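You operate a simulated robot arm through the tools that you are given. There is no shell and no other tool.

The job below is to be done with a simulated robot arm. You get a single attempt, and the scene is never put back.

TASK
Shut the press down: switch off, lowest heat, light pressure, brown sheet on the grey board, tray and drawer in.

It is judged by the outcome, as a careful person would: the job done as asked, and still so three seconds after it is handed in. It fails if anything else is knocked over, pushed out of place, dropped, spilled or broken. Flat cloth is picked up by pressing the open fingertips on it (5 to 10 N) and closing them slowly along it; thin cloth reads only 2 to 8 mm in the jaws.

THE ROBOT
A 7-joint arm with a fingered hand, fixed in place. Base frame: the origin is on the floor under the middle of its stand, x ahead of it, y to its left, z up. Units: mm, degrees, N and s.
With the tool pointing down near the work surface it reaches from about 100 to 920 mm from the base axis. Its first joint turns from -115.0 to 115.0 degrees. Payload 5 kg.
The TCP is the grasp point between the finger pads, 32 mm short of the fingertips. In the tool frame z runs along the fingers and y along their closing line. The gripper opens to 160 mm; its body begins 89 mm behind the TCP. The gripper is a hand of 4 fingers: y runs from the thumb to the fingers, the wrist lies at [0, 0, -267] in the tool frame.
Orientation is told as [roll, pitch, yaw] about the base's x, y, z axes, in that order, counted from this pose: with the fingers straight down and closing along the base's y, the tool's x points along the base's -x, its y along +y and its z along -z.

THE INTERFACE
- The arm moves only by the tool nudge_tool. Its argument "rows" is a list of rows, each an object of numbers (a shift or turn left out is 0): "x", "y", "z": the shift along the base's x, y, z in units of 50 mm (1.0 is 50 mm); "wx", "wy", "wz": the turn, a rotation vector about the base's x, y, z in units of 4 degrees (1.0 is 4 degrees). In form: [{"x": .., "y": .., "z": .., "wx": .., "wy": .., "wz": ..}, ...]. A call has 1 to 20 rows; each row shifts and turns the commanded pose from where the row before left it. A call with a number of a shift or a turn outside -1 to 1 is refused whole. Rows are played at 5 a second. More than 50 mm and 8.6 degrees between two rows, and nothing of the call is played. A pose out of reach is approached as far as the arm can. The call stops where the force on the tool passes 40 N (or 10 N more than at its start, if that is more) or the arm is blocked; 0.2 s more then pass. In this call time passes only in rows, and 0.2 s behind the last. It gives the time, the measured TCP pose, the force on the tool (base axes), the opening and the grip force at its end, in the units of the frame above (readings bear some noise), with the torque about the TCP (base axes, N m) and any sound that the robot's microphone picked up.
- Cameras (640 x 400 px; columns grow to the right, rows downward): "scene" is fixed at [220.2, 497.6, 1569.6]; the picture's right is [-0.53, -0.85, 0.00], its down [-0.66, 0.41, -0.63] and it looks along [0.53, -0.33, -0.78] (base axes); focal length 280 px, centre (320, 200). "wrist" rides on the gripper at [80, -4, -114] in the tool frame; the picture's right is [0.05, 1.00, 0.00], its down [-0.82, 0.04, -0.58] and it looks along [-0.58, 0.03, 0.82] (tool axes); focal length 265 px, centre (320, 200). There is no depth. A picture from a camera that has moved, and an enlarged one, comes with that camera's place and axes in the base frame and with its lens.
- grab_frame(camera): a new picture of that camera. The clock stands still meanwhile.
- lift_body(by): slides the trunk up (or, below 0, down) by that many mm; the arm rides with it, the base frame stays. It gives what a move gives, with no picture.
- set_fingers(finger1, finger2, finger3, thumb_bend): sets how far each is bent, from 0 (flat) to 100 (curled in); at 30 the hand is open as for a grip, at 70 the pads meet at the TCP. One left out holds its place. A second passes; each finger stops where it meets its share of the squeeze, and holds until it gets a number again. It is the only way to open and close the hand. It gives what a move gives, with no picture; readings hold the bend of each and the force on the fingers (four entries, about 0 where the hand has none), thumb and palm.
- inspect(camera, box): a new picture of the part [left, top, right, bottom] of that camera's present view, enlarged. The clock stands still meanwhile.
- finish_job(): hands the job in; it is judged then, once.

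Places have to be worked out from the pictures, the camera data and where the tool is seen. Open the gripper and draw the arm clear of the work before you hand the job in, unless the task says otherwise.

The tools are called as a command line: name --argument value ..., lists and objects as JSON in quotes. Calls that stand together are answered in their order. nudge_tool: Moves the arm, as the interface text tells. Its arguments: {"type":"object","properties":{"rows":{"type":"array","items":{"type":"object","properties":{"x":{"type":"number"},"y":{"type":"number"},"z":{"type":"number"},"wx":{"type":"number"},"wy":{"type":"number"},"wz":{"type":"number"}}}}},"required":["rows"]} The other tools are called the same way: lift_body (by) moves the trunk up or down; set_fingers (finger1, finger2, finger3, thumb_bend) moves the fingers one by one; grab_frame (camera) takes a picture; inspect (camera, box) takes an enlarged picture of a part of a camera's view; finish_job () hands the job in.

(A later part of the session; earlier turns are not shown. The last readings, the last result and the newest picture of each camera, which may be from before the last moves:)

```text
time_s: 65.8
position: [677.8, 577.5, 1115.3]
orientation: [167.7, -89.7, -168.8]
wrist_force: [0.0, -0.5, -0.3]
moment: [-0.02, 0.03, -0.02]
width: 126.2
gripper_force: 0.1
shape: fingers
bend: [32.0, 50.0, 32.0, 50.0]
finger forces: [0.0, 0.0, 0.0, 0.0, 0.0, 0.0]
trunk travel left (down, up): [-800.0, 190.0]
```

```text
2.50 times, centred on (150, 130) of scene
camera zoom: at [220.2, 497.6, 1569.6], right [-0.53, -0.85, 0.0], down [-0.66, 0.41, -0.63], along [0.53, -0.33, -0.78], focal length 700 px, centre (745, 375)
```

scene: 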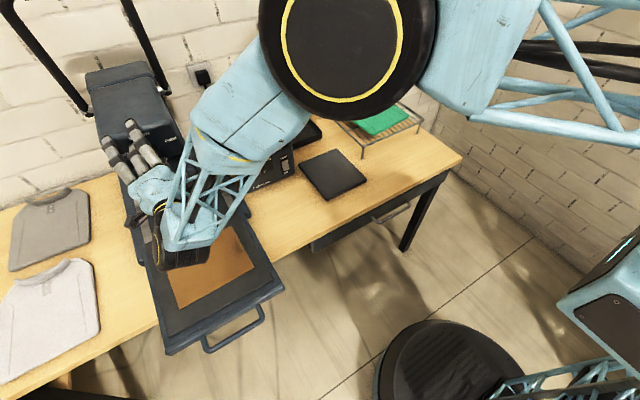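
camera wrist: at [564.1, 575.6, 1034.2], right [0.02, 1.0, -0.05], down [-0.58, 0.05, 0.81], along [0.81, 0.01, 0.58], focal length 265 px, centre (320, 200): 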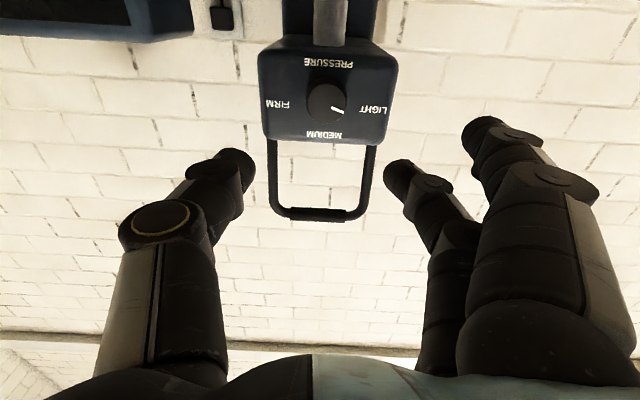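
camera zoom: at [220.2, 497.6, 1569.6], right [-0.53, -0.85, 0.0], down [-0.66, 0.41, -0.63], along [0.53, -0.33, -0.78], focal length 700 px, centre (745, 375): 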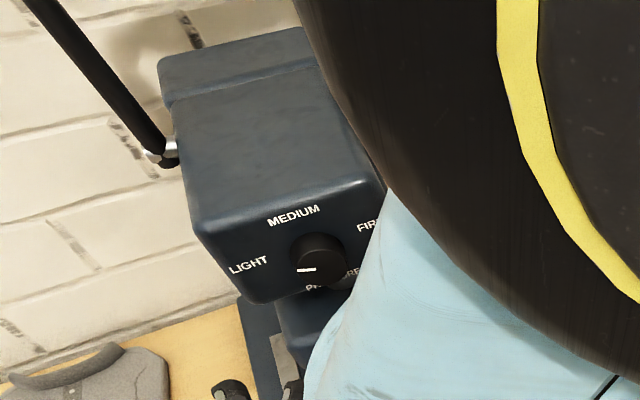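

Both before (FIRM) and after, the pointer measures about 67.6° either side of vertical, and it now points at LIGHT against its stop. Next the sheet: I rotate the tool back to pointing down above the tray, to look at the tab at roughly [672, 482, 880].

nudge_tool --rows '[{"x": -0.4, "wy": 1}, {"x": -0.4, "wy": 1}, {"x": -0.4, "y": -0.1, "wy": 1}, {"x": -0.2, "y": -0.1, "wy": 1}, {"y": -0.1, "wy": 1}, {"y": -0.1, "wy": 1}, {"y": -0.1, "wy": 1}, {"y": -0.1, "wy": 1}, {"y": -0.1, "wy": 1}, {"y": -0.1, "wy": 1}, {"y": -0.1, "wy": 1}, {"y": -0.1, "wy": 1}, {"y": -0.1, "wy": 1}, {"y": -0.1, "wy": 1}, {"y": -0.1, "wy": 1}, {"y": -0.1, "wy": 1}, {"y": -0.1, "wy": 1}, {"y": -0.1, "wy": 1}, {"y": -0.1, "wy": 1}, {"y": -0.1, "wy": 1}]'

grab_frame --camera "wrist"

grab_frame --camera "scene"

```text
time_s: 70.0
position: [611.4, 482.0, 1111.7]
orientation: [-1.2, -10.2, -0.1]
wrist_force: [-1.6, -1.8, -2.5]
moment: [0.12, -0.2, 0.06]
width: 126.8
gripper_force: 0.1
shape: fingers
bend: [32.0, 50.0, 32.0, 50.0]
finger forces: [0.0, 0.0, 0.0, 0.0, 0.0, 0.1]
trunk travel left (down, up): [-800.0, 190.0]
```

```text
taken
camera wrist: at [512.2, 481.5, 1210.0], right [-0.04, 1.0, -0.03], down [0.7, 0.05, 0.71], along [0.71, 0.01, -0.7], focal length 265 px, centre (320, 200)
```

wrist: 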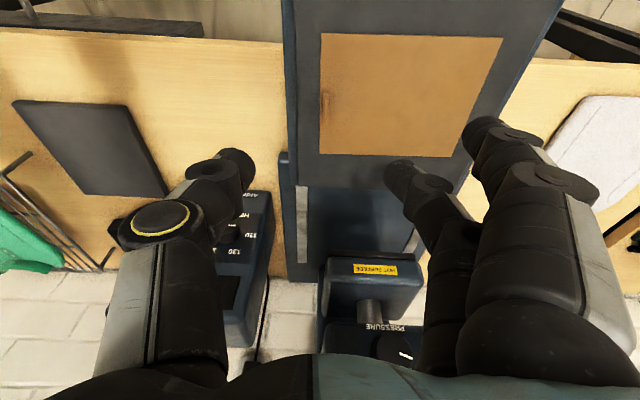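

```text
taken
```

scene: 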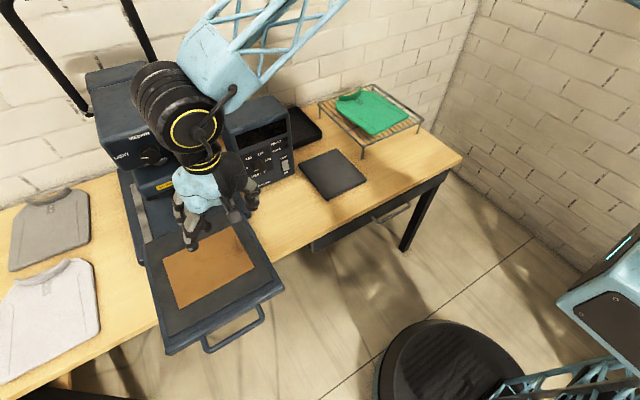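

The tool is nearly vertical. I finish the levelling and come lower near the tab for a close look.

nudge_tool --rows '[{"wy": 1, "wx": 0.3, "z": -0.6}, {"wy": 1, "z": -0.6}, {"wy": 0.55, "z": -0.6}]'

grab_frame --camera "wrist"

inspect --camera "wrist" --box '[280, 0, 440, 160]'

```text
time_s: 70.8
position: [608.4, 486.7, 1082.6]
orientation: [-1.1, -8.4, -0.5]
wrist_force: [0.6, -0.2, -0.5]
moment: [-0.01, 0.08, -0.01]
width: 126.9
gripper_force: 0.1
shape: fingers
bend: [32.0, 50.0, 32.0, 50.0]
finger forces: [0.0, 0.1, 0.1, 0.0, 0.0, 0.0]
out of reach, approached as far as the arm can: row 1, 2
trunk travel left (down, up): [-800.0, 190.0]
```

```text
taken
camera wrist: at [512.8, 485.5, 1183.2], right [-0.04, 1.0, -0.02], down [0.72, 0.04, 0.69], along [0.69, 0.01, -0.72], focal length 265 px, centre (320, 200)
```

wrist: 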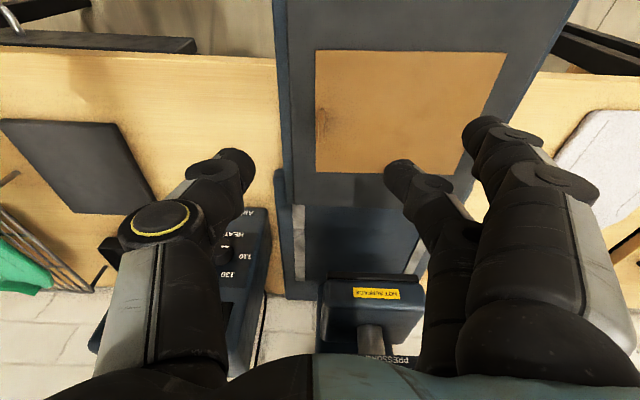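

```text
2.50 times, centred on (360, 80) of wrist
camera zoom: at [512.8, 485.5, 1183.2], right [-0.04, 1.0, -0.02], down [0.72, 0.04, 0.69], along [0.69, 0.01, -0.72], focal length 664 px, centre (220, 500)
```

zoom: 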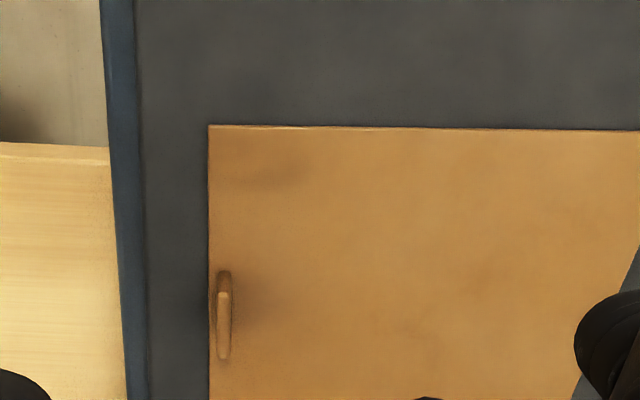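

The arm hit a joint limit in this configuration before becoming vertical. I'll retreat up and back a little, where the tool-down pose was reachable earlier, and level there.

nudge_tool --rows '[{"x": -0.6, "y": -0.5, "z": 0.6}, {"x": -0.6, "y": -0.5, "z": 0.6}, {"x": -0.6, "y": -0.5, "z": 0.6, "wy": 0.4}, {"x": -0.6, "y": -0.5, "z": 0.6, "wy": 0.6}, {"y": -0.4, "z": 0.4, "wy": 0.6}, {"y": -0.4, "z": 0.4, "wy": 0.6}]'

grab_frame --camera "scene"

```text
time_s: 72.2
position: [490.7, 344.6, 1243.2]
orientation: [-0.9, 0.9, -0.1]
wrist_force: [0.9, 0.2, -0.1]
moment: [0.09, 0.05, 0.0]
width: 127.2
gripper_force: 0.1
shape: fingers
bend: [32.0, 50.0, 32.0, 50.0]
finger forces: [0.0, 0.0, 0.0, 0.0, 0.0, 0.0]
trunk travel left (down, up): [-800.0, 190.0]
```

```text
taken
```

scene: 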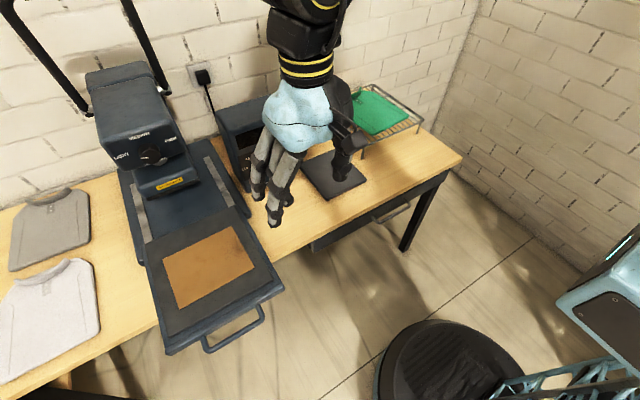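

Tool-down is restored at [491, 345, 1243]. I now approach the tab with small level corrections, descending gradually.

nudge_tool --rows '[{"wx": 0.22, "wy": -0.22, "z": -0.7}, {"z": -0.7, "y": 0.3}, {"z": -0.7, "y": 0.5, "x": 0.3}, {"z": -0.7, "y": 0.5, "x": 0.5}, {"z": -0.7, "y": 0.5, "x": 0.5}, {"z": -0.6, "y": 0.5, "x": 0.5}, {"y": 0.4, "x": 0.5}]'

grab_frame --camera "wrist"

grab_frame --camera "scene"

```text
time_s: 73.8
position: [552.2, 436.1, 1066.6]
orientation: [-0.2, -0.4, -0.6]
wrist_force: [0.1, 0.2, -0.4]
moment: [-0.01, 0.01, -0.02]
width: 127.0
gripper_force: 0.1
shape: fingers
bend: [32.0, 50.0, 32.0, 50.0]
finger forces: [0.0, 0.1, 0.0, 0.0, 0.0, 0.1]
out of reach, approached as far as the arm can: row 6, 7
trunk travel left (down, up): [-800.0, 190.0]
```

```text
taken
camera wrist: at [472.8, 433.5, 1180.8], right [-0.04, 1.0, 0.0], down [0.81, 0.03, 0.58], along [0.58, 0.02, -0.81], focal length 265 px, centre (320, 200)
```

wrist: 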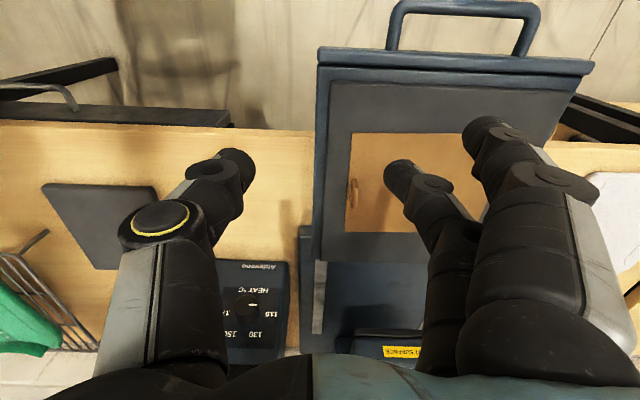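

```text
taken
```

scene: 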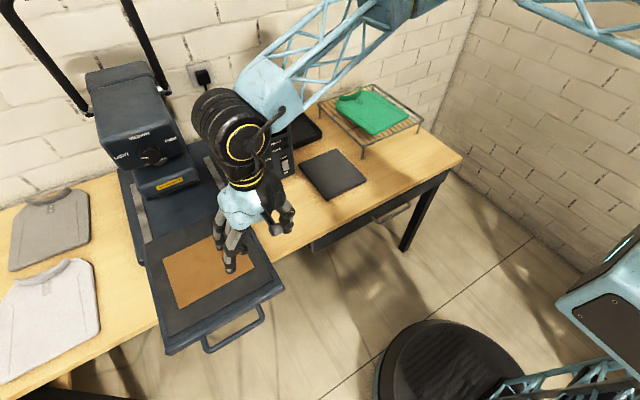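

Rows 6–7 were again out of reach: the elbow has swung to the −y side in this configuration. I'll retreat toward the base, where earlier the elbow sat up high, to recover that configuration before coming out to the tab.

nudge_tool --rows '[{"z": 0.9}, {"z": 0.9}, {"z": 0.7, "x": -0.3, "y": -0.4}, {"x": -0.3, "y": -0.9}, {"x": -0.3, "y": -0.9}, {"x": -0.3, "y": -0.9}, {"x": -0.3, "y": -0.9}, {"x": -0.3, "y": -0.9}, {"x": -0.3, "y": -0.9}, {"x": -0.3, "y": -0.9}, {"z": -0.8, "y": -0.5}, {"z": -0.9, "y": -0.3}, {"z": -0.9}, {"z": -0.9}]'

grab_frame --camera "scene"

```text
time_s: 76.8
position: [454.6, 129.9, 972.7]
orientation: [-0.2, -0.2, -0.2]
wrist_force: [0.2, 0.9, 0.3]
moment: [-0.04, 0.01, 0.01]
width: 127.0
gripper_force: 0.0
shape: fingers
bend: [32.0, 50.0, 32.0, 50.0]
finger forces: [0.0, 0.0, 0.1, 0.0, 0.0, 0.0]
out of reach, approached as far as the arm can: row 2, 9, 10
trunk travel left (down, up): [-800.0, 190.0]
```

```text
taken
```

scene: 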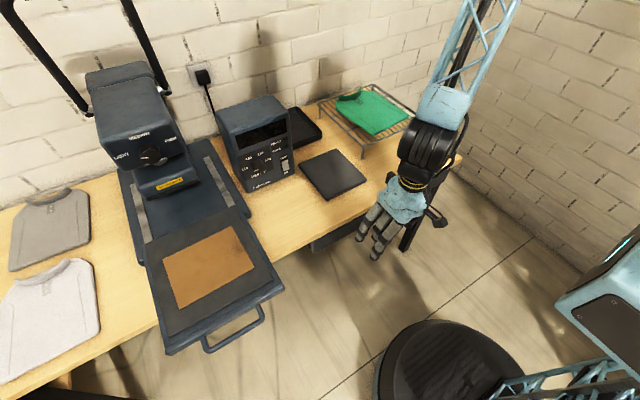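

The forearm is upright above the hand again. From here I move out along a straight line to just short of the tab, at z≈1000.

nudge_tool --rows '[{"z": 0.5, "x": 0.1, "y": 0.5}, {"x": 0.4, "y": 0.75}, {"x": 0.4, "y": 0.75}, {"x": 0.4, "y": 0.75}, {"x": 0.4, "y": 0.75}, {"x": 0.4, "y": 0.75}, {"x": 0.4, "y": 0.75}, {"x": 0.4, "y": 0.75}, {"x": 0.4, "y": 0.75}, {"x": 0.4, "y": 0.55}]'

grab_frame --camera "wrist"

grab_frame --camera "scene"

```text
time_s: 79.0
position: [546.7, 322.1, 999.6]
orientation: [-0.2, -0.3, -0.2]
wrist_force: [-0.4, 0.7, 1.9]
moment: [-0.06, 0.0, 0.0]
width: 127.2
gripper_force: 0.0
shape: fingers
bend: [32.0, 50.0, 32.0, 50.0]
finger forces: [0.1, 0.0, 0.0, 0.0, 0.1, 0.1]
out of reach, approached as far as the arm can: row 6, 7, 8, 9, 10
trunk travel left (down, up): [-800.0, 190.0]
```

```text
taken
camera wrist: at [467.0, 320.1, 1114.7], right [-0.05, 1.0, 0.0], down [0.81, 0.04, 0.58], along [0.58, 0.02, -0.81], focal length 265 px, centre (320, 200)
```

wrist: 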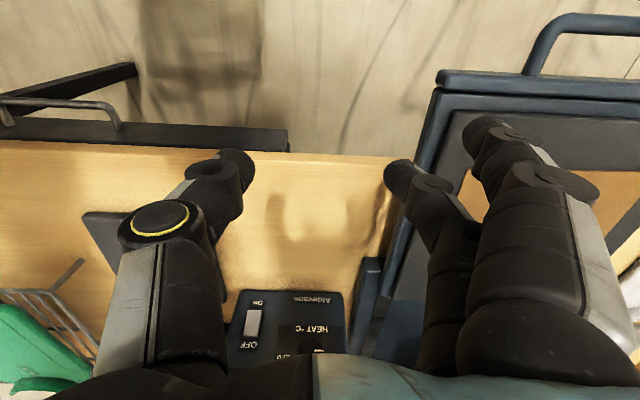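

```text
taken
```

scene: 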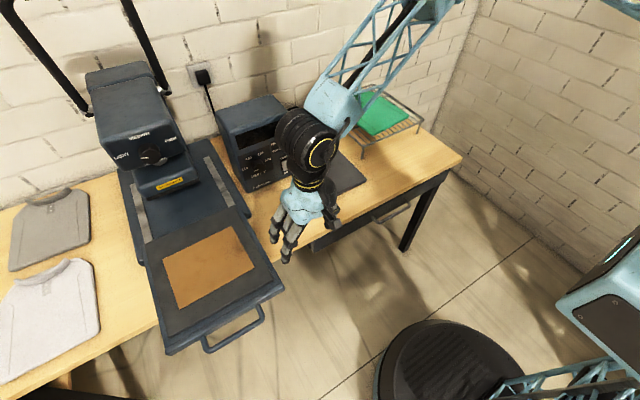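

The arm stalls at about y=322 with this elbow posture and zero yaw. I test whether the hand's yaw is the limit by turning it with the arm's azimuth while moving on.

nudge_tool --rows '[{"wz": 1}, {"wz": 1}, {"wz": 1}, {"wz": 1}, {"wz": 1}, {"y": 0.6, "x": 0.2}, {"y": 0.6, "x": 0.2}]'

grab_frame --camera "scene"

```text
time_s: 80.6
position: [550.0, 332.1, 1000.0]
orientation: [-0.1, -0.4, -0.2]
wrist_force: [0.7, -0.8, 0.2]
moment: [0.01, 0.02, -0.02]
width: 126.8
gripper_force: 0.2
shape: fingers
bend: [32.0, 50.0, 32.0, 50.0]
finger forces: [0.0, 0.0, 0.1, 0.0, 0.1, 0.0]
out of reach, approached as far as the arm can: row 1, 2, 3, 4, 5, 6, 7
trunk travel left (down, up): [-800.0, 190.0]
```

```text
taken
```

scene: 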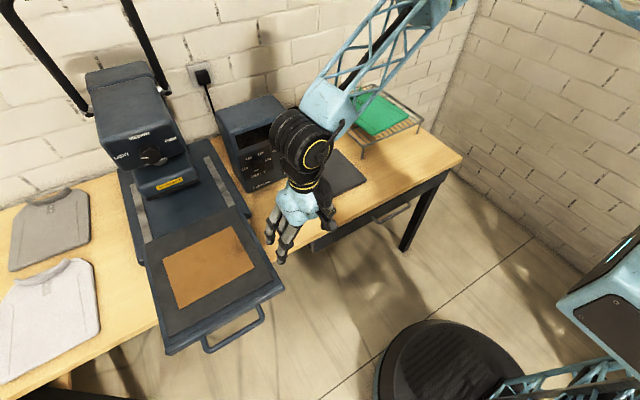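

Positive yaw is refused everywhere, so the hand's roll joint is at its limit there. I test the other direction: yaw −40°, then moving toward the tray.

nudge_tool --rows '[{"wz": -1}, {"wz": -1}, {"wz": -1}, {"wz": -1}, {"wz": -1}, {"wz": -1}, {"wz": -1}, {"wz": -1}, {"wz": -1}, {"wz": -1}, {"y": 0.6, "x": 0.3}, {"y": 0.6, "x": 0.3}, {"y": 0.6, "x": 0.3}]'

grab_frame --camera "scene"

grab_frame --camera "wrist"

```text
time_s: 83.4
position: [597.7, 422.9, 1000.2]
orientation: [-0.2, -0.3, -40.2]
wrist_force: [-0.1, 0.3, 0.2]
moment: [-0.05, 0.04, 0.01]
width: 127.2
gripper_force: 0.1
shape: fingers
bend: [32.0, 50.0, 32.0, 50.0]
finger forces: [0.0, 0.0, 0.0, 0.1, 0.0, 0.0]
trunk travel left (down, up): [-800.0, 190.0]
```

```text
taken
```

scene: 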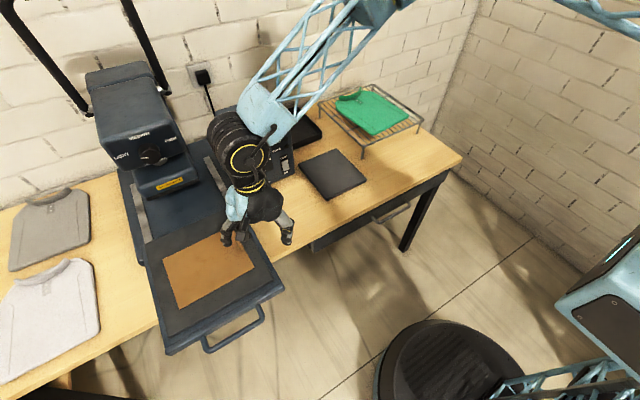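

```text
taken
camera wrist: at [533.3, 473.5, 1114.7], right [0.61, 0.8, -0.01], down [0.65, -0.49, 0.58], along [0.46, -0.36, -0.81], focal length 265 px, centre (320, 200)
```

wrist: 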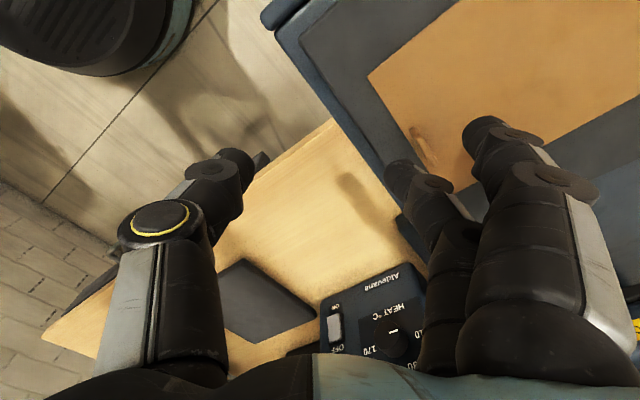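

Confirmed: it is the roll joint, and negative yaw is free. I'll pick with yaw −180° (closing line still along y, thumb on the +y side). I rotate in place at this safe height and check the range.

nudge_tool --rows '[{"wz": -1}, {"wz": -1}, {"wz": -1}, {"wz": -1}, {"wz": -1}, {"wz": -1}, {"wz": -1}, {"wz": -1}, {"wz": -1}, {"wz": -1}, {"wz": -1}, {"wz": -1}, {"wz": -1}, {"wz": -1}, {"wz": -1}, {"wz": -1}, {"wz": -1}, {"wz": -1}, {"wz": -1}, {"wz": -1}]'

nudge_tool --rows '[{"wz": -1}, {"wz": -1}, {"wz": -1}, {"wz": -1}, {"wz": -1}, {"wz": -1}, {"wz": -1}, {"wz": -1}, {"wz": -1}, {"wz": -1}, {"wz": -1}, {"wz": -1}, {"wz": -1}, {"wz": -1}, {"wz": -1}]'

grab_frame --camera "wrist"

grab_frame --camera "scene"

```text
time_s: 87.6
position: [596.2, 424.4, 1000.6]
orientation: [-0.2, -0.3, -120.3]
wrist_force: [0.2, 0.3, -1.5]
moment: [-0.02, 0.03, -0.02]
width: 127.1
gripper_force: 0.0
shape: fingers
bend: [32.0, 50.0, 32.0, 50.0]
finger forces: [0.1, 0.0, 0.0, 0.0, 0.0, 0.1]
trunk travel left (down, up): [-800.0, 190.0]
```

```text
time_s: 90.8
position: [594.7, 422.1, 999.5]
orientation: [-0.2, -0.3, 179.8]
wrist_force: [-0.3, 0.2, 0.8]
moment: [0.02, -0.01, -0.01]
width: 127.2
gripper_force: 0.0
shape: fingers
bend: [32.0, 50.0, 32.0, 50.0]
finger forces: [0.0, 0.0, 0.1, 0.1, 0.0, 0.1]
trunk travel left (down, up): [-800.0, 190.0]
```

```text
taken
camera wrist: at [676.7, 426.2, 1114.2], right [0.05, -1.0, 0.0], down [-0.81, -0.04, 0.58], along [-0.58, -0.03, -0.81], focal length 265 px, centre (320, 200)
```

wrist: 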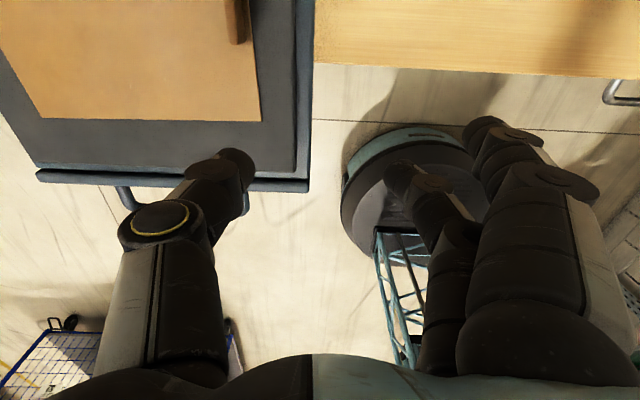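

```text
taken
```

scene: 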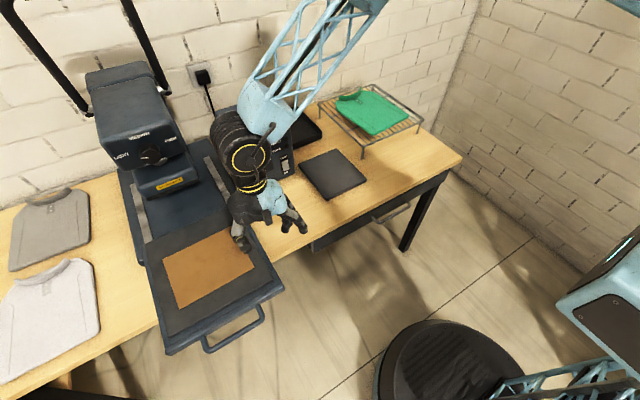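

Yaw 180° is reachable here. I test whether a further −90° (needed to lay the sheet lengthwise on the board with the tab at the near side) is available.

nudge_tool --rows '[{"wz": -1}, {"wz": -1}, {"wz": -1}, {"wz": -1}, {"wz": -1}, {"wz": -1}, {"wz": -1}, {"wz": -1}, {"wz": -1}, {"wz": -1}, {"wz": -1}, {"wz": -1}, {"wz": -1}, {"wz": -1}, {"wz": -1}, {"wz": -1}, {"wz": -1}, {"wz": -1}, {"wz": -1}, {"wz": -1}]'

```text
time_s: 95.0
position: [595.7, 422.5, 1000.1]
orientation: [-0.2, -0.3, 99.9]
wrist_force: [-0.5, -0.3, 0.4]
moment: [0.01, -0.02, 0.0]
width: 127.0
gripper_force: 0.1
shape: fingers
bend: [32.0, 50.0, 32.0, 50.0]
finger forces: [0.0, 0.0, 0.1, 0.0, 0.0, 0.1]
trunk travel left (down, up): [-800.0, 190.0]
```

The full range down to yaw −260° is available, so picking at 180° and placing at −270° (i.e. +90°) works. I rotate back to 180° while moving above the tab.

nudge_tool --rows '[{"wz": 1, "x": 0.07, "y": 0.06}, {"wz": 1, "x": 0.07, "y": 0.06}, {"wz": 1, "x": 0.07, "y": 0.06}, {"wz": 1, "x": 0.07, "y": 0.06}, {"wz": 1, "x": 0.07, "y": 0.06}, {"wz": 1, "x": 0.07, "y": 0.06}, {"wz": 1, "x": 0.07, "y": 0.06}, {"wz": 1, "x": 0.07, "y": 0.06}, {"wz": 1, "x": 0.07, "y": 0.06}, {"wz": 1, "x": 0.07, "y": 0.06}, {"wz": 1, "x": 0.07, "y": 0.06}, {"wz": 1, "x": 0.07, "y": 0.06}, {"wz": 1, "x": 0.07, "y": 0.06}, {"wz": 1, "x": 0.07, "y": 0.06}, {"wz": 1, "x": 0.07, "y": 0.06}, {"wz": 1, "x": 0.07, "y": 0.06}, {"wz": 1, "x": 0.07, "y": 0.06}, {"wz": 1, "x": 0.07, "y": 0.06}, {"wz": 1, "x": 0.07, "y": 0.06}, {"wz": 1, "x": 0.07, "y": 0.06}]'

grab_frame --camera "wrist"

inspect --camera "wrist" --box '[240, 40, 420, 200]'

inspect --camera "scene" --box '[150, 170, 310, 310]'

```text
time_s: 99.2
position: [665.5, 482.5, 998.9]
orientation: [-0.1, -0.4, 179.9]
wrist_force: [0.5, -1.2, 0.0]
moment: [0.01, 0.0, 0.04]
width: 126.9
gripper_force: 0.2
shape: fingers
bend: [32.0, 50.0, 32.0, 50.0]
finger forces: [0.1, 0.0, 0.0, 0.0, 0.1, 0.1]
trunk travel left (down, up): [-800.0, 190.0]
```

```text
taken
camera wrist: at [747.1, 486.8, 1113.7], right [0.05, -1.0, 0.0], down [-0.81, -0.04, 0.58], along [-0.58, -0.03, -0.81], focal length 265 px, centre (320, 200)
```

wrist: 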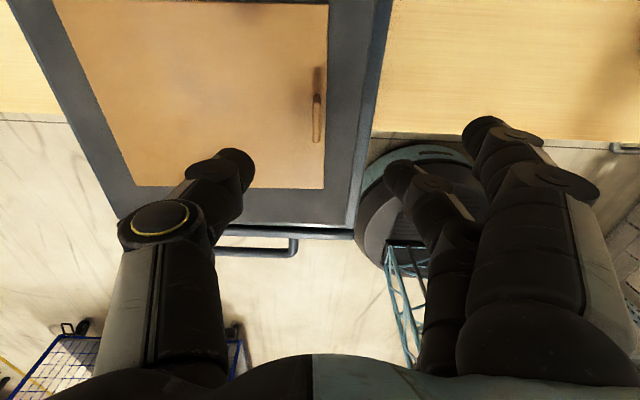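

```text
2.50 times, centred on (330, 120) of wrist
camera zoom: at [747.1, 486.8, 1113.7], right [0.05, -1.0, 0.0], down [-0.81, -0.04, 0.58], along [-0.58, -0.03, -0.81], focal length 664 px, centre (295, 400)
```

zoom: 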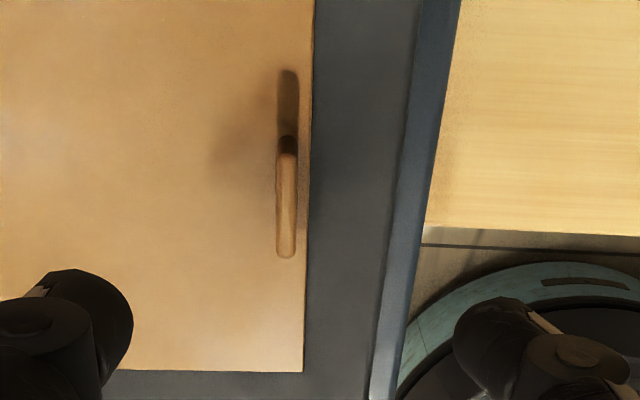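

```text
2.86 times, centred on (230, 240) of scene
camera zoom: at [220.2, 497.6, 1569.6], right [-0.53, -0.85, 0.0], down [-0.66, 0.41, -0.63], along [0.53, -0.33, -0.78], focal length 800 px, centre (577, 86)
```

zoom: 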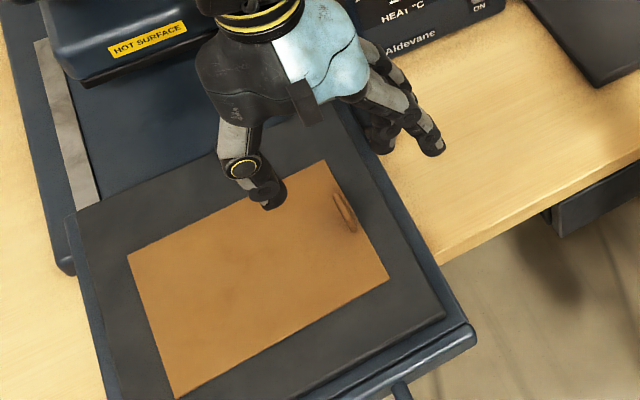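

The tab is a small upright block: x 652–688, y≈485.5, about 7 mm thick and standing roughly 18 mm above the sheet. I curl fingers 1 and 3 out of the way, pre-close finger 2 and the thumb around it, and move to just above.

set_fingers --finger1 100 --finger3 100 --finger2 60 --thumb_bend 60

nudge_tool --rows '[{"x": 0.1, "y": 0.06, "z": -0.5}, {"z": -0.5}]'

grab_frame --camera "wrist"

inspect --camera "wrist" --box '[220, 60, 420, 240]'

inspect --camera "scene" --box '[150, 170, 310, 310]'

```text
time_s: 100.2
position: [665.0, 482.1, 1000.2]
orientation: [-0.2, -0.4, 179.8]
wrist_force: [-0.9, 0.1, 0.3]
moment: [-0.03, 0.0, -0.01]
width: 55.3
gripper_force: 0.0
shape: fingers
bend: [100.0, 60.0, 100.0, 60.0]
finger forces: [0.1, 0.1, 0.0, 0.0, 0.0, 0.1]
trunk travel left (down, up): [-800.0, 190.0]
```

```text
time_s: 100.8
position: [669.8, 485.5, 950.5]
orientation: [-0.2, -0.4, 179.8]
wrist_force: [-0.1, -0.2, -0.7]
moment: [0.01, 0.0, 0.0]
width: 55.3
gripper_force: 0.0
shape: fingers
bend: [100.0, 60.0, 100.0, 60.0]
finger forces: [0.0, 0.1, 0.0, 0.1, 0.0, 0.1]
trunk travel left (down, up): [-800.0, 190.0]
```

```text
taken
camera wrist: at [751.6, 489.7, 1063.3], right [0.05, -1.0, 0.0], down [-0.81, -0.04, 0.58], along [-0.58, -0.03, -0.81], focal length 265 px, centre (320, 200)
```

wrist: 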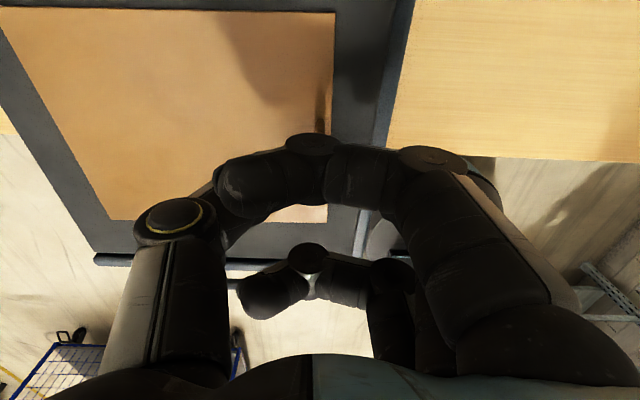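

```text
2.22 times, centred on (320, 150) of wrist
camera zoom: at [751.6, 489.7, 1063.3], right [0.05, -1.0, 0.0], down [-0.81, -0.04, 0.58], along [-0.58, -0.03, -0.81], focal length 590 px, centre (320, 311)
```

zoom: 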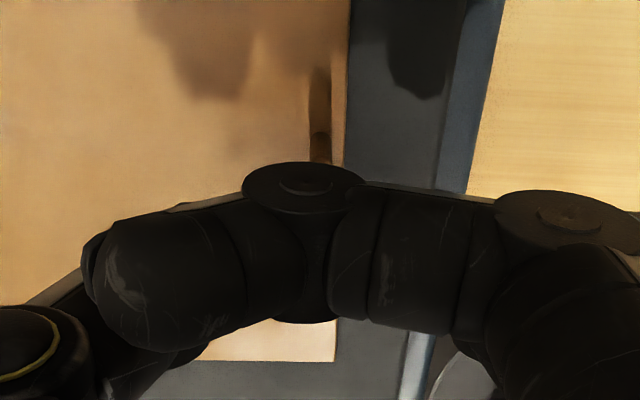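

```text
2.86 times, centred on (230, 240) of scene
camera zoom: at [220.2, 497.6, 1569.6], right [-0.53, -0.85, 0.0], down [-0.66, 0.41, -0.63], along [0.53, -0.33, -0.78], focal length 800 px, centre (577, 86)
```

zoom: 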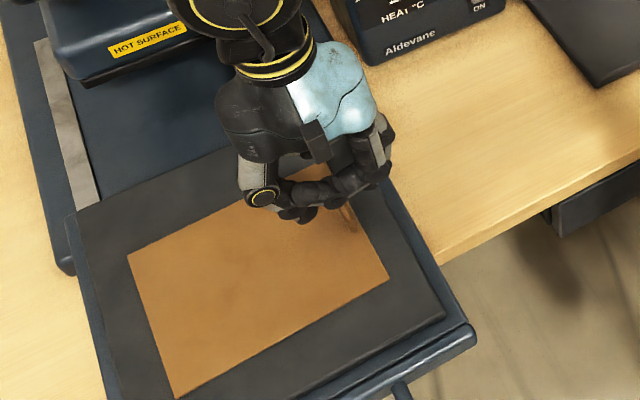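

Finger 1 blocks the camera when curled. I open it instead (it will hang clear beside the tray) to see the tab while descending.

set_fingers --finger1 30

grab_frame --camera "wrist"

inspect --camera "wrist" --box '[220, 60, 420, 240]'

```text
time_s: 101.8
position: [669.9, 485.4, 949.5]
orientation: [-0.3, -0.3, 179.8]
wrist_force: [0.1, 0.1, 0.1]
moment: [0.01, 0.01, 0.0]
width: 111.1
gripper_force: 0.2
shape: fingers
bend: [30.0, 60.0, 100.0, 60.0]
finger forces: [0.1, 0.0, 0.1, 0.0, 0.1, 0.0]
trunk travel left (down, up): [-800.0, 190.0]
```

```text
taken
camera wrist: at [751.1, 489.8, 1063.2], right [0.05, -1.0, 0.0], down [-0.81, -0.04, 0.58], along [-0.58, -0.03, -0.81], focal length 265 px, centre (320, 200)
```

wrist: 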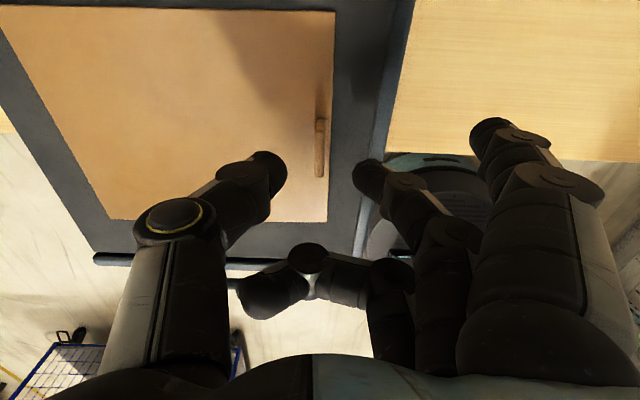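

```text
2.22 times, centred on (320, 150) of wrist
camera zoom: at [751.1, 489.8, 1063.2], right [0.05, -1.0, 0.0], down [-0.81, -0.04, 0.58], along [-0.58, -0.03, -0.81], focal length 590 px, centre (320, 311)
```

zoom: 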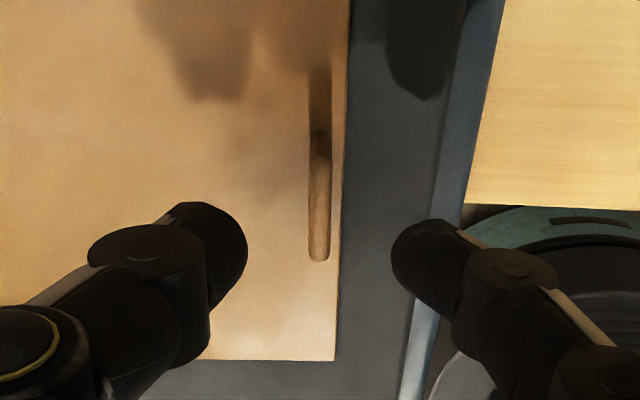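

The tab is centred between thumb and finger 2 (both at u≈319). I descend about 38 mm so the pads straddle it, watching for contact.

nudge_tool --rows '[{"z": -0.3}, {"z": -0.26}, {"z": -0.2}]'

inspect --camera "wrist" --box '[220, 80, 420, 260]'

inspect --camera "scene" --box '[170, 170, 290, 280]'

```text
time_s: 102.6
position: [670.7, 487.0, 912.8]
orientation: [-0.3, -0.2, 179.8]
wrist_force: [-0.6, 1.6, 15.3]
moment: [0.62, -0.01, 0.03]
width: 110.4
gripper_force: 7.6
shape: fingers
bend: [30.0, 60.0, 100.0, 60.0]
finger forces: [0.0, 0.0, 0.1, 0.0, 14.9, 0.0]
trunk travel left (down, up): [-800.0, 190.0]
```

```text
2.22 times, centred on (320, 170) of wrist
camera zoom: at [751.6, 490.8, 1028.2], right [0.05, -1.0, -0.01], down [-0.81, -0.04, 0.58], along [-0.58, -0.02, -0.82], focal length 590 px, centre (320, 267)
```

zoom: 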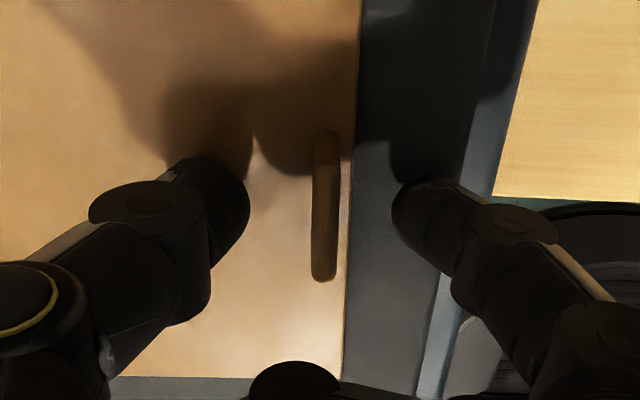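

```text
3.64 times, centred on (230, 225) of scene
camera zoom: at [220.2, 497.6, 1569.6], right [-0.53, -0.85, 0.0], down [-0.66, 0.41, -0.63], along [0.53, -0.33, -0.78], focal length 1018 px, centre (647, 109)
```

zoom: 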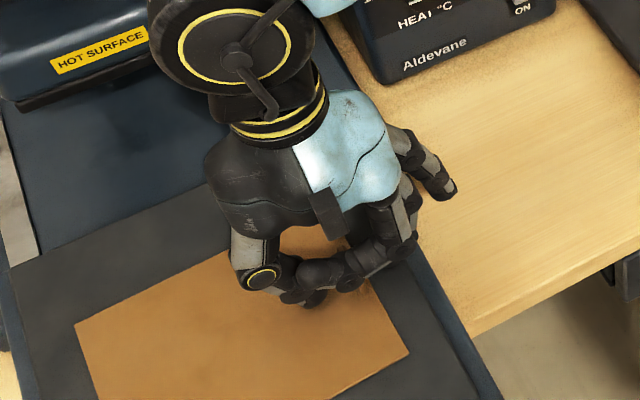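

The thumb tip rests on the sheet at 15 N. I lift 4 mm to unload it and then close slowly on the tab.

nudge_tool --rows '[{"z": 0.08}]'

set_fingers --finger2 65 --thumb_bend 65

inspect --camera "wrist" --box '[220, 80, 420, 260]'

```text
time_s: 103.0
position: [670.4, 484.2, 915.5]
orientation: [-0.1, -0.3, 179.8]
wrist_force: [0.6, -0.2, -0.9]
moment: [0.01, 0.01, 0.0]
width: 110.9
gripper_force: 0.1
shape: fingers
bend: [30.0, 60.0, 100.0, 60.0]
finger forces: [0.0, 0.1, 0.0, 0.0, 0.1, 0.1]
trunk travel left (down, up): [-800.0, 190.0]
```

```text
time_s: 104.0
position: [670.3, 486.1, 916.5]
orientation: [-0.2, -0.3, 179.8]
wrist_force: [-0.5, 0.8, -0.9]
moment: [-0.06, 0.0, 0.0]
width: 101.9
gripper_force: 0.0
shape: fingers
bend: [30.0, 65.0, 100.0, 65.0]
finger forces: [0.0, 0.1, 0.0, 0.0, 0.0, 0.0]
trunk travel left (down, up): [-800.0, 190.0]
```

```text
2.22 times, centred on (320, 170) of wrist
camera zoom: at [752.1, 490.4, 1029.9], right [0.05, -1.0, 0.0], down [-0.81, -0.04, 0.58], along [-0.58, -0.03, -0.81], focal length 590 px, centre (320, 267)
```

zoom: 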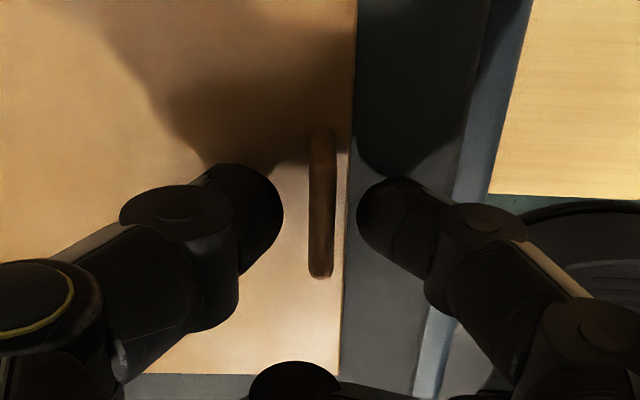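

The tips are centred around the tab but now a bit high. I lower 6 mm and close fully on it.

nudge_tool --rows '[{"z": -0.07}, {"z": -0.05}]'

set_fingers --finger2 69 --thumb_bend 69

inspect --camera "wrist" --box '[220, 80, 420, 260]'

```text
time_s: 104.6
position: [670.6, 485.2, 910.3]
orientation: [-0.4, -0.2, 179.9]
wrist_force: [0.0, 0.7, 7.5]
moment: [0.2, -0.02, -0.01]
width: 101.1
gripper_force: 3.3
shape: fingers
bend: [30.0, 65.0, 100.0, 65.0]
finger forces: [0.0, 0.0, 0.1, 0.0, 7.1, 0.0]
trunk travel left (down, up): [-800.0, 190.0]
```

```text
time_s: 105.6
position: [669.9, 485.1, 910.7]
orientation: [-0.1, -0.4, 179.8]
wrist_force: [-0.4, -0.1, -0.2]
moment: [0.0, 0.0, -0.01]
width: 94.7
gripper_force: 0.9
shape: fingers
bend: [30.0, 69.0, 100.0, 69.0]
finger forces: [0.0, 0.6, 0.0, 0.1, 0.5, 0.0]
trunk travel left (down, up): [-800.0, 190.0]
```

```text
2.22 times, centred on (320, 170) of wrist
camera zoom: at [752.5, 489.6, 1024.7], right [0.05, -1.0, 0.0], down [-0.81, -0.04, 0.58], along [-0.58, -0.03, -0.81], focal length 590 px, centre (320, 267)
```

zoom: 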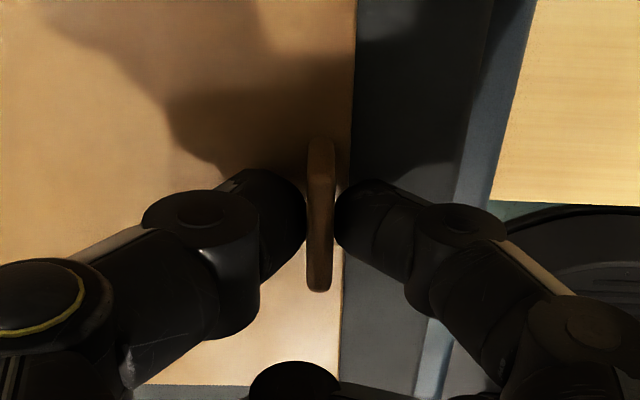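

The pads just touch both sides of the tab. I close a bit more for a firm hold.

set_fingers --finger2 78 --thumb_bend 78

inspect --camera "wrist" --box '[220, 80, 420, 260]'

```text
time_s: 106.6
position: [671.0, 486.3, 911.6]
orientation: [-0.1, -0.2, 179.8]
wrist_force: [0.6, 0.2, 0.1]
moment: [-0.04, -0.01, -0.02]
width: 90.2
gripper_force: 13.1
shape: fingers
bend: [30.0, 72.0, 100.0, 72.0]
finger forces: [0.0, 12.0, 0.0, 0.0, 14.1, 0.0]
trunk travel left (down, up): [-800.0, 190.0]
```

```text
2.22 times, centred on (320, 170) of wrist
camera zoom: at [752.5, 489.6, 1024.7], right [0.05, -1.0, 0.0], down [-0.81, -0.04, 0.58], along [-0.58, -0.03, -0.81], focal length 590 px, centre (320, 267)
```

zoom: 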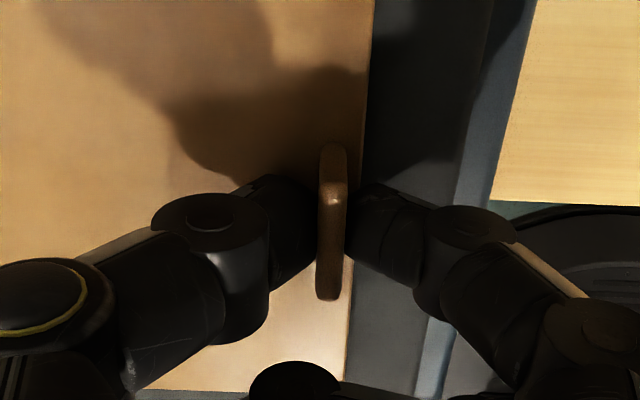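

Firmly gripped at 12–14 N. I lift slowly about 60 mm and see how the sheet behaves.

nudge_tool --rows '[{"z": 0.15}, {"z": 0.2}, {"z": 0.25}, {"z": 0.3}, {"z": 0.3}]'

grab_frame --camera "wrist"

inspect --camera "scene" --box '[120, 150, 300, 310]'

```text
time_s: 107.8
position: [670.2, 485.7, 972.9]
orientation: [-0.2, -0.3, 179.9]
wrist_force: [-0.4, 0.1, -0.1]
moment: [0.0, 0.0, 0.01]
width: 90.2
gripper_force: 13.2
shape: fingers
bend: [30.0, 72.0, 100.0, 72.0]
finger forces: [0.0, 12.1, 0.0, 0.0, 14.1, 0.1]
trunk travel left (down, up): [-800.0, 190.0]
```

```text
taken
camera wrist: at [751.6, 490.4, 1085.6], right [0.05, -1.0, 0.0], down [-0.81, -0.04, 0.58], along [-0.58, -0.03, -0.81], focal length 265 px, centre (320, 200)
```

wrist: 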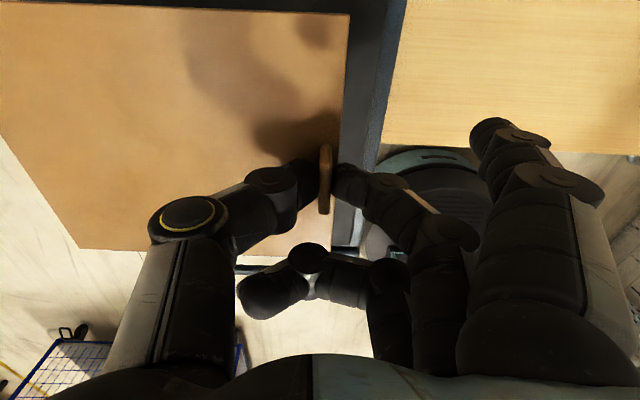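

```text
2.50 times, centred on (210, 230) of scene
camera zoom: at [220.2, 497.6, 1569.6], right [-0.53, -0.85, 0.0], down [-0.66, 0.41, -0.63], along [0.53, -0.33, -0.78], focal length 700 px, centre (595, 125)
```

zoom: 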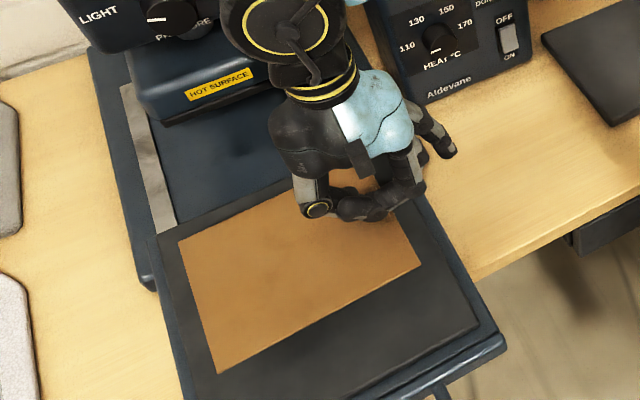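

The sheet is rigid, and lifts level in the hand. I carry it back and to the right over open space first (clear of the press head and control box) before rotating it.

nudge_tool --rows '[{"z": 0.3}, {"z": 0.3}, {"x": -0.2, "y": -0.4}, {"x": -0.25, "y": -0.5}, {"x": -0.25, "y": -0.5}, {"x": -0.25, "y": -0.5}, {"x": -0.25, "y": -0.5}, {"x": -0.25, "y": -0.5}, {"x": -0.25, "y": -0.5}, {"x": -0.25, "y": -0.5}, {"x": -0.25, "y": -0.5}, {"x": -0.1, "y": -0.4}]'

grab_frame --camera "scene"

grab_frame --camera "wrist"

```text
time_s: 110.4
position: [554.1, 244.5, 1000.9]
orientation: [-0.2, -0.4, 179.8]
wrist_force: [0.0, -0.2, 0.6]
moment: [0.0, 0.02, -0.03]
width: 90.2
gripper_force: 12.3
shape: fingers
bend: [30.0, 72.0, 100.0, 72.0]
finger forces: [0.0, 12.2, 0.0, 0.0, 13.1, 0.1]
trunk travel left (down, up): [-800.0, 190.0]
```

```text
taken
```

scene: 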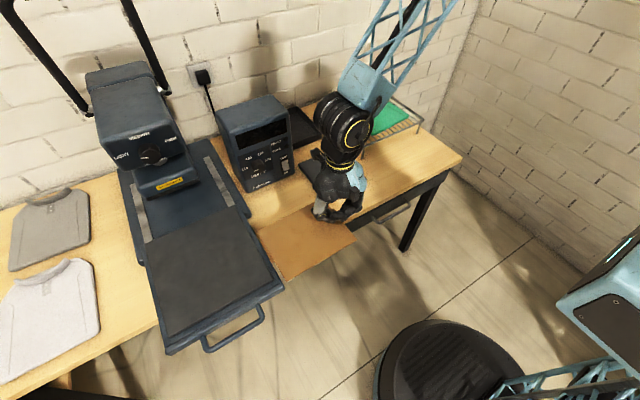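

```text
taken
camera wrist: at [636.2, 249.3, 1114.5], right [0.05, -1.0, 0.0], down [-0.81, -0.04, 0.58], along [-0.58, -0.03, -0.81], focal length 265 px, centre (320, 200)
```

wrist: 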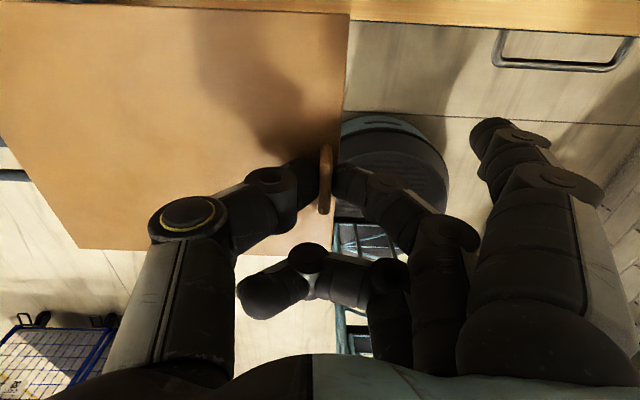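

The sheet is held steady and the tray is now bare. I rotate −90° here, where the sweep is clear of everything.

nudge_tool --rows '[{"wz": -1}, {"wz": -1}, {"wz": -1}, {"wz": -1}, {"wz": -1}, {"wz": -1}, {"wz": -1}, {"wz": -1}, {"wz": -1}, {"wz": -1}, {"wz": -1}, {"wz": -1}]'

nudge_tool --rows '[{"wz": -1}, {"wz": -1}, {"wz": -1}, {"wz": -1}, {"wz": -1}, {"wz": -1}, {"wz": -1}, {"wz": -1}, {"wz": -1}, {"wz": -1}, {"wz": -0.45}]'

grab_frame --camera "scene"

grab_frame --camera "wrist"

```text
time_s: 113.0
position: [554.9, 246.7, 1000.1]
orientation: [-0.2, -0.3, 131.7]
wrist_force: [0.4, -1.2, -0.3]
moment: [-0.01, 0.0, 0.01]
width: 90.1
gripper_force: 12.8
shape: fingers
bend: [30.0, 72.0, 100.0, 72.0]
finger forces: [0.0, 11.9, 0.0, 0.0, 13.2, 0.1]
trunk travel left (down, up): [-800.0, 190.0]
```

```text
time_s: 115.4
position: [555.1, 245.1, 999.2]
orientation: [-0.1, -0.2, 90.1]
wrist_force: [0.1, 0.3, 0.0]
moment: [0.0, 0.0, 0.04]
width: 90.3
gripper_force: 12.8
shape: fingers
bend: [30.0, 72.0, 100.0, 72.0]
finger forces: [0.1, 12.0, 0.0, 0.1, 13.2, 0.0]
trunk travel left (down, up): [-800.0, 190.0]
```

```text
taken
```

scene: 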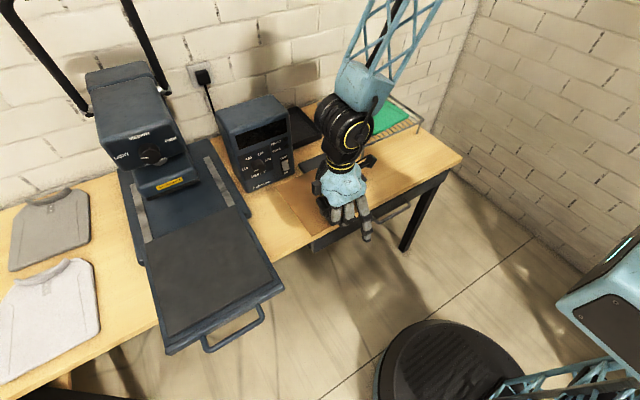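

```text
taken
camera wrist: at [559.6, 164.9, 1113.6], right [-1.0, -0.05, 0.0], down [-0.04, 0.81, 0.58], along [-0.03, 0.58, -0.81], focal length 265 px, centre (320, 200)
```

wrist: 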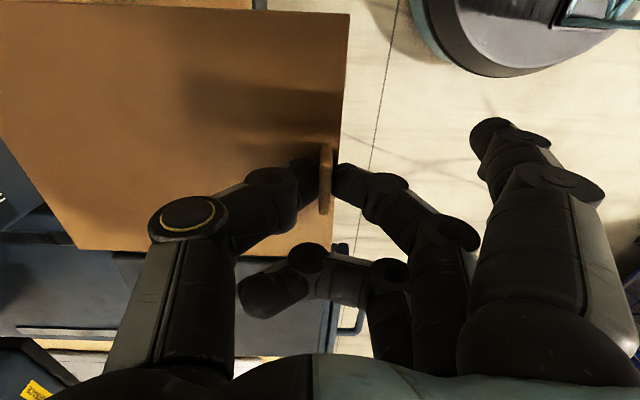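

The sheet is turned lengthwise along x. I move in −y first, then forward over the board, staying at z≈1000.

nudge_tool --rows '[{"y": -0.6}, {"y": -0.6}, {"y": -0.6}, {"y": -0.6}, {"y": -0.6}, {"y": -0.6, "x": 0.3}, {"x": 0.5}, {"x": 0.5}, {"x": 0.5}, {"x": 0.5}, {"x": 0.5}, {"x": 0.5}, {"x": 0.4}]'

grab_frame --camera "scene"

grab_frame --camera "wrist"

```text
time_s: 118.2
position: [738.7, 65.4, 1001.2]
orientation: [-0.1, -0.3, 89.9]
wrist_force: [0.1, -0.5, 0.3]
moment: [0.01, 0.04, 0.0]
width: 90.3
gripper_force: 13.1
shape: fingers
bend: [30.0, 72.0, 100.0, 73.0]
finger forces: [0.0, 11.9, 0.1, 0.1, 12.9, 0.1]
trunk travel left (down, up): [-800.0, 190.0]
```

```text
taken
```

scene: 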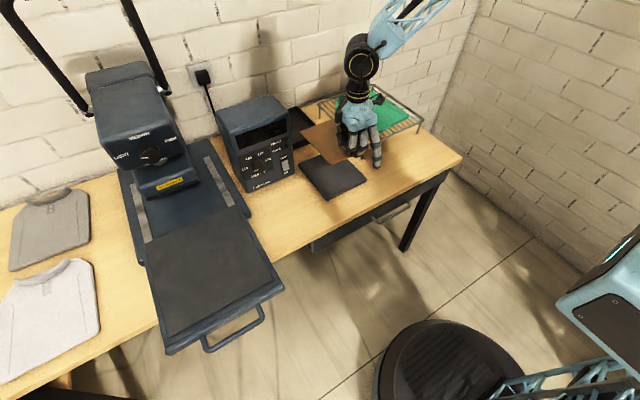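

```text
taken
camera wrist: at [743.9, -15.1, 1114.3], right [-1.0, -0.05, 0.0], down [-0.04, 0.81, 0.58], along [-0.03, 0.58, -0.81], focal length 265 px, centre (320, 200)
```

wrist: 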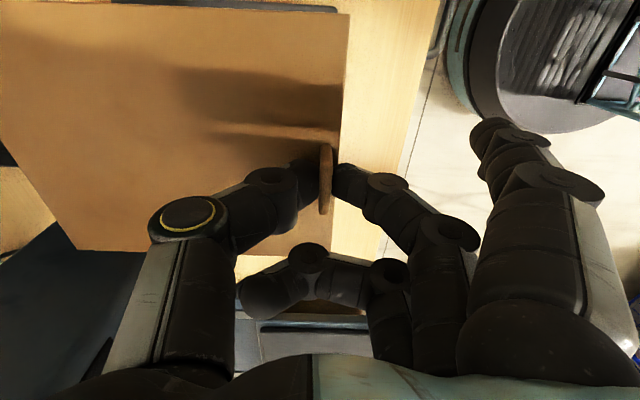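

The sheet is over the board region. I zoom in with the scene camera to compare the sheet and board positions precisely.

inspect --camera "scene" --box '[270, 90, 400, 210]'

```text
3.33 times, centred on (335, 150) of scene
camera zoom: at [220.2, 497.6, 1569.6], right [-0.53, -0.85, 0.0], down [-0.66, 0.41, -0.63], along [0.53, -0.33, -0.78], focal length 933 px, centre (270, 367)
```

zoom: 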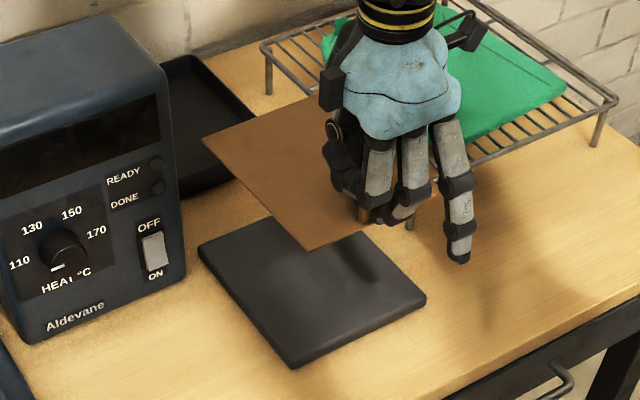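

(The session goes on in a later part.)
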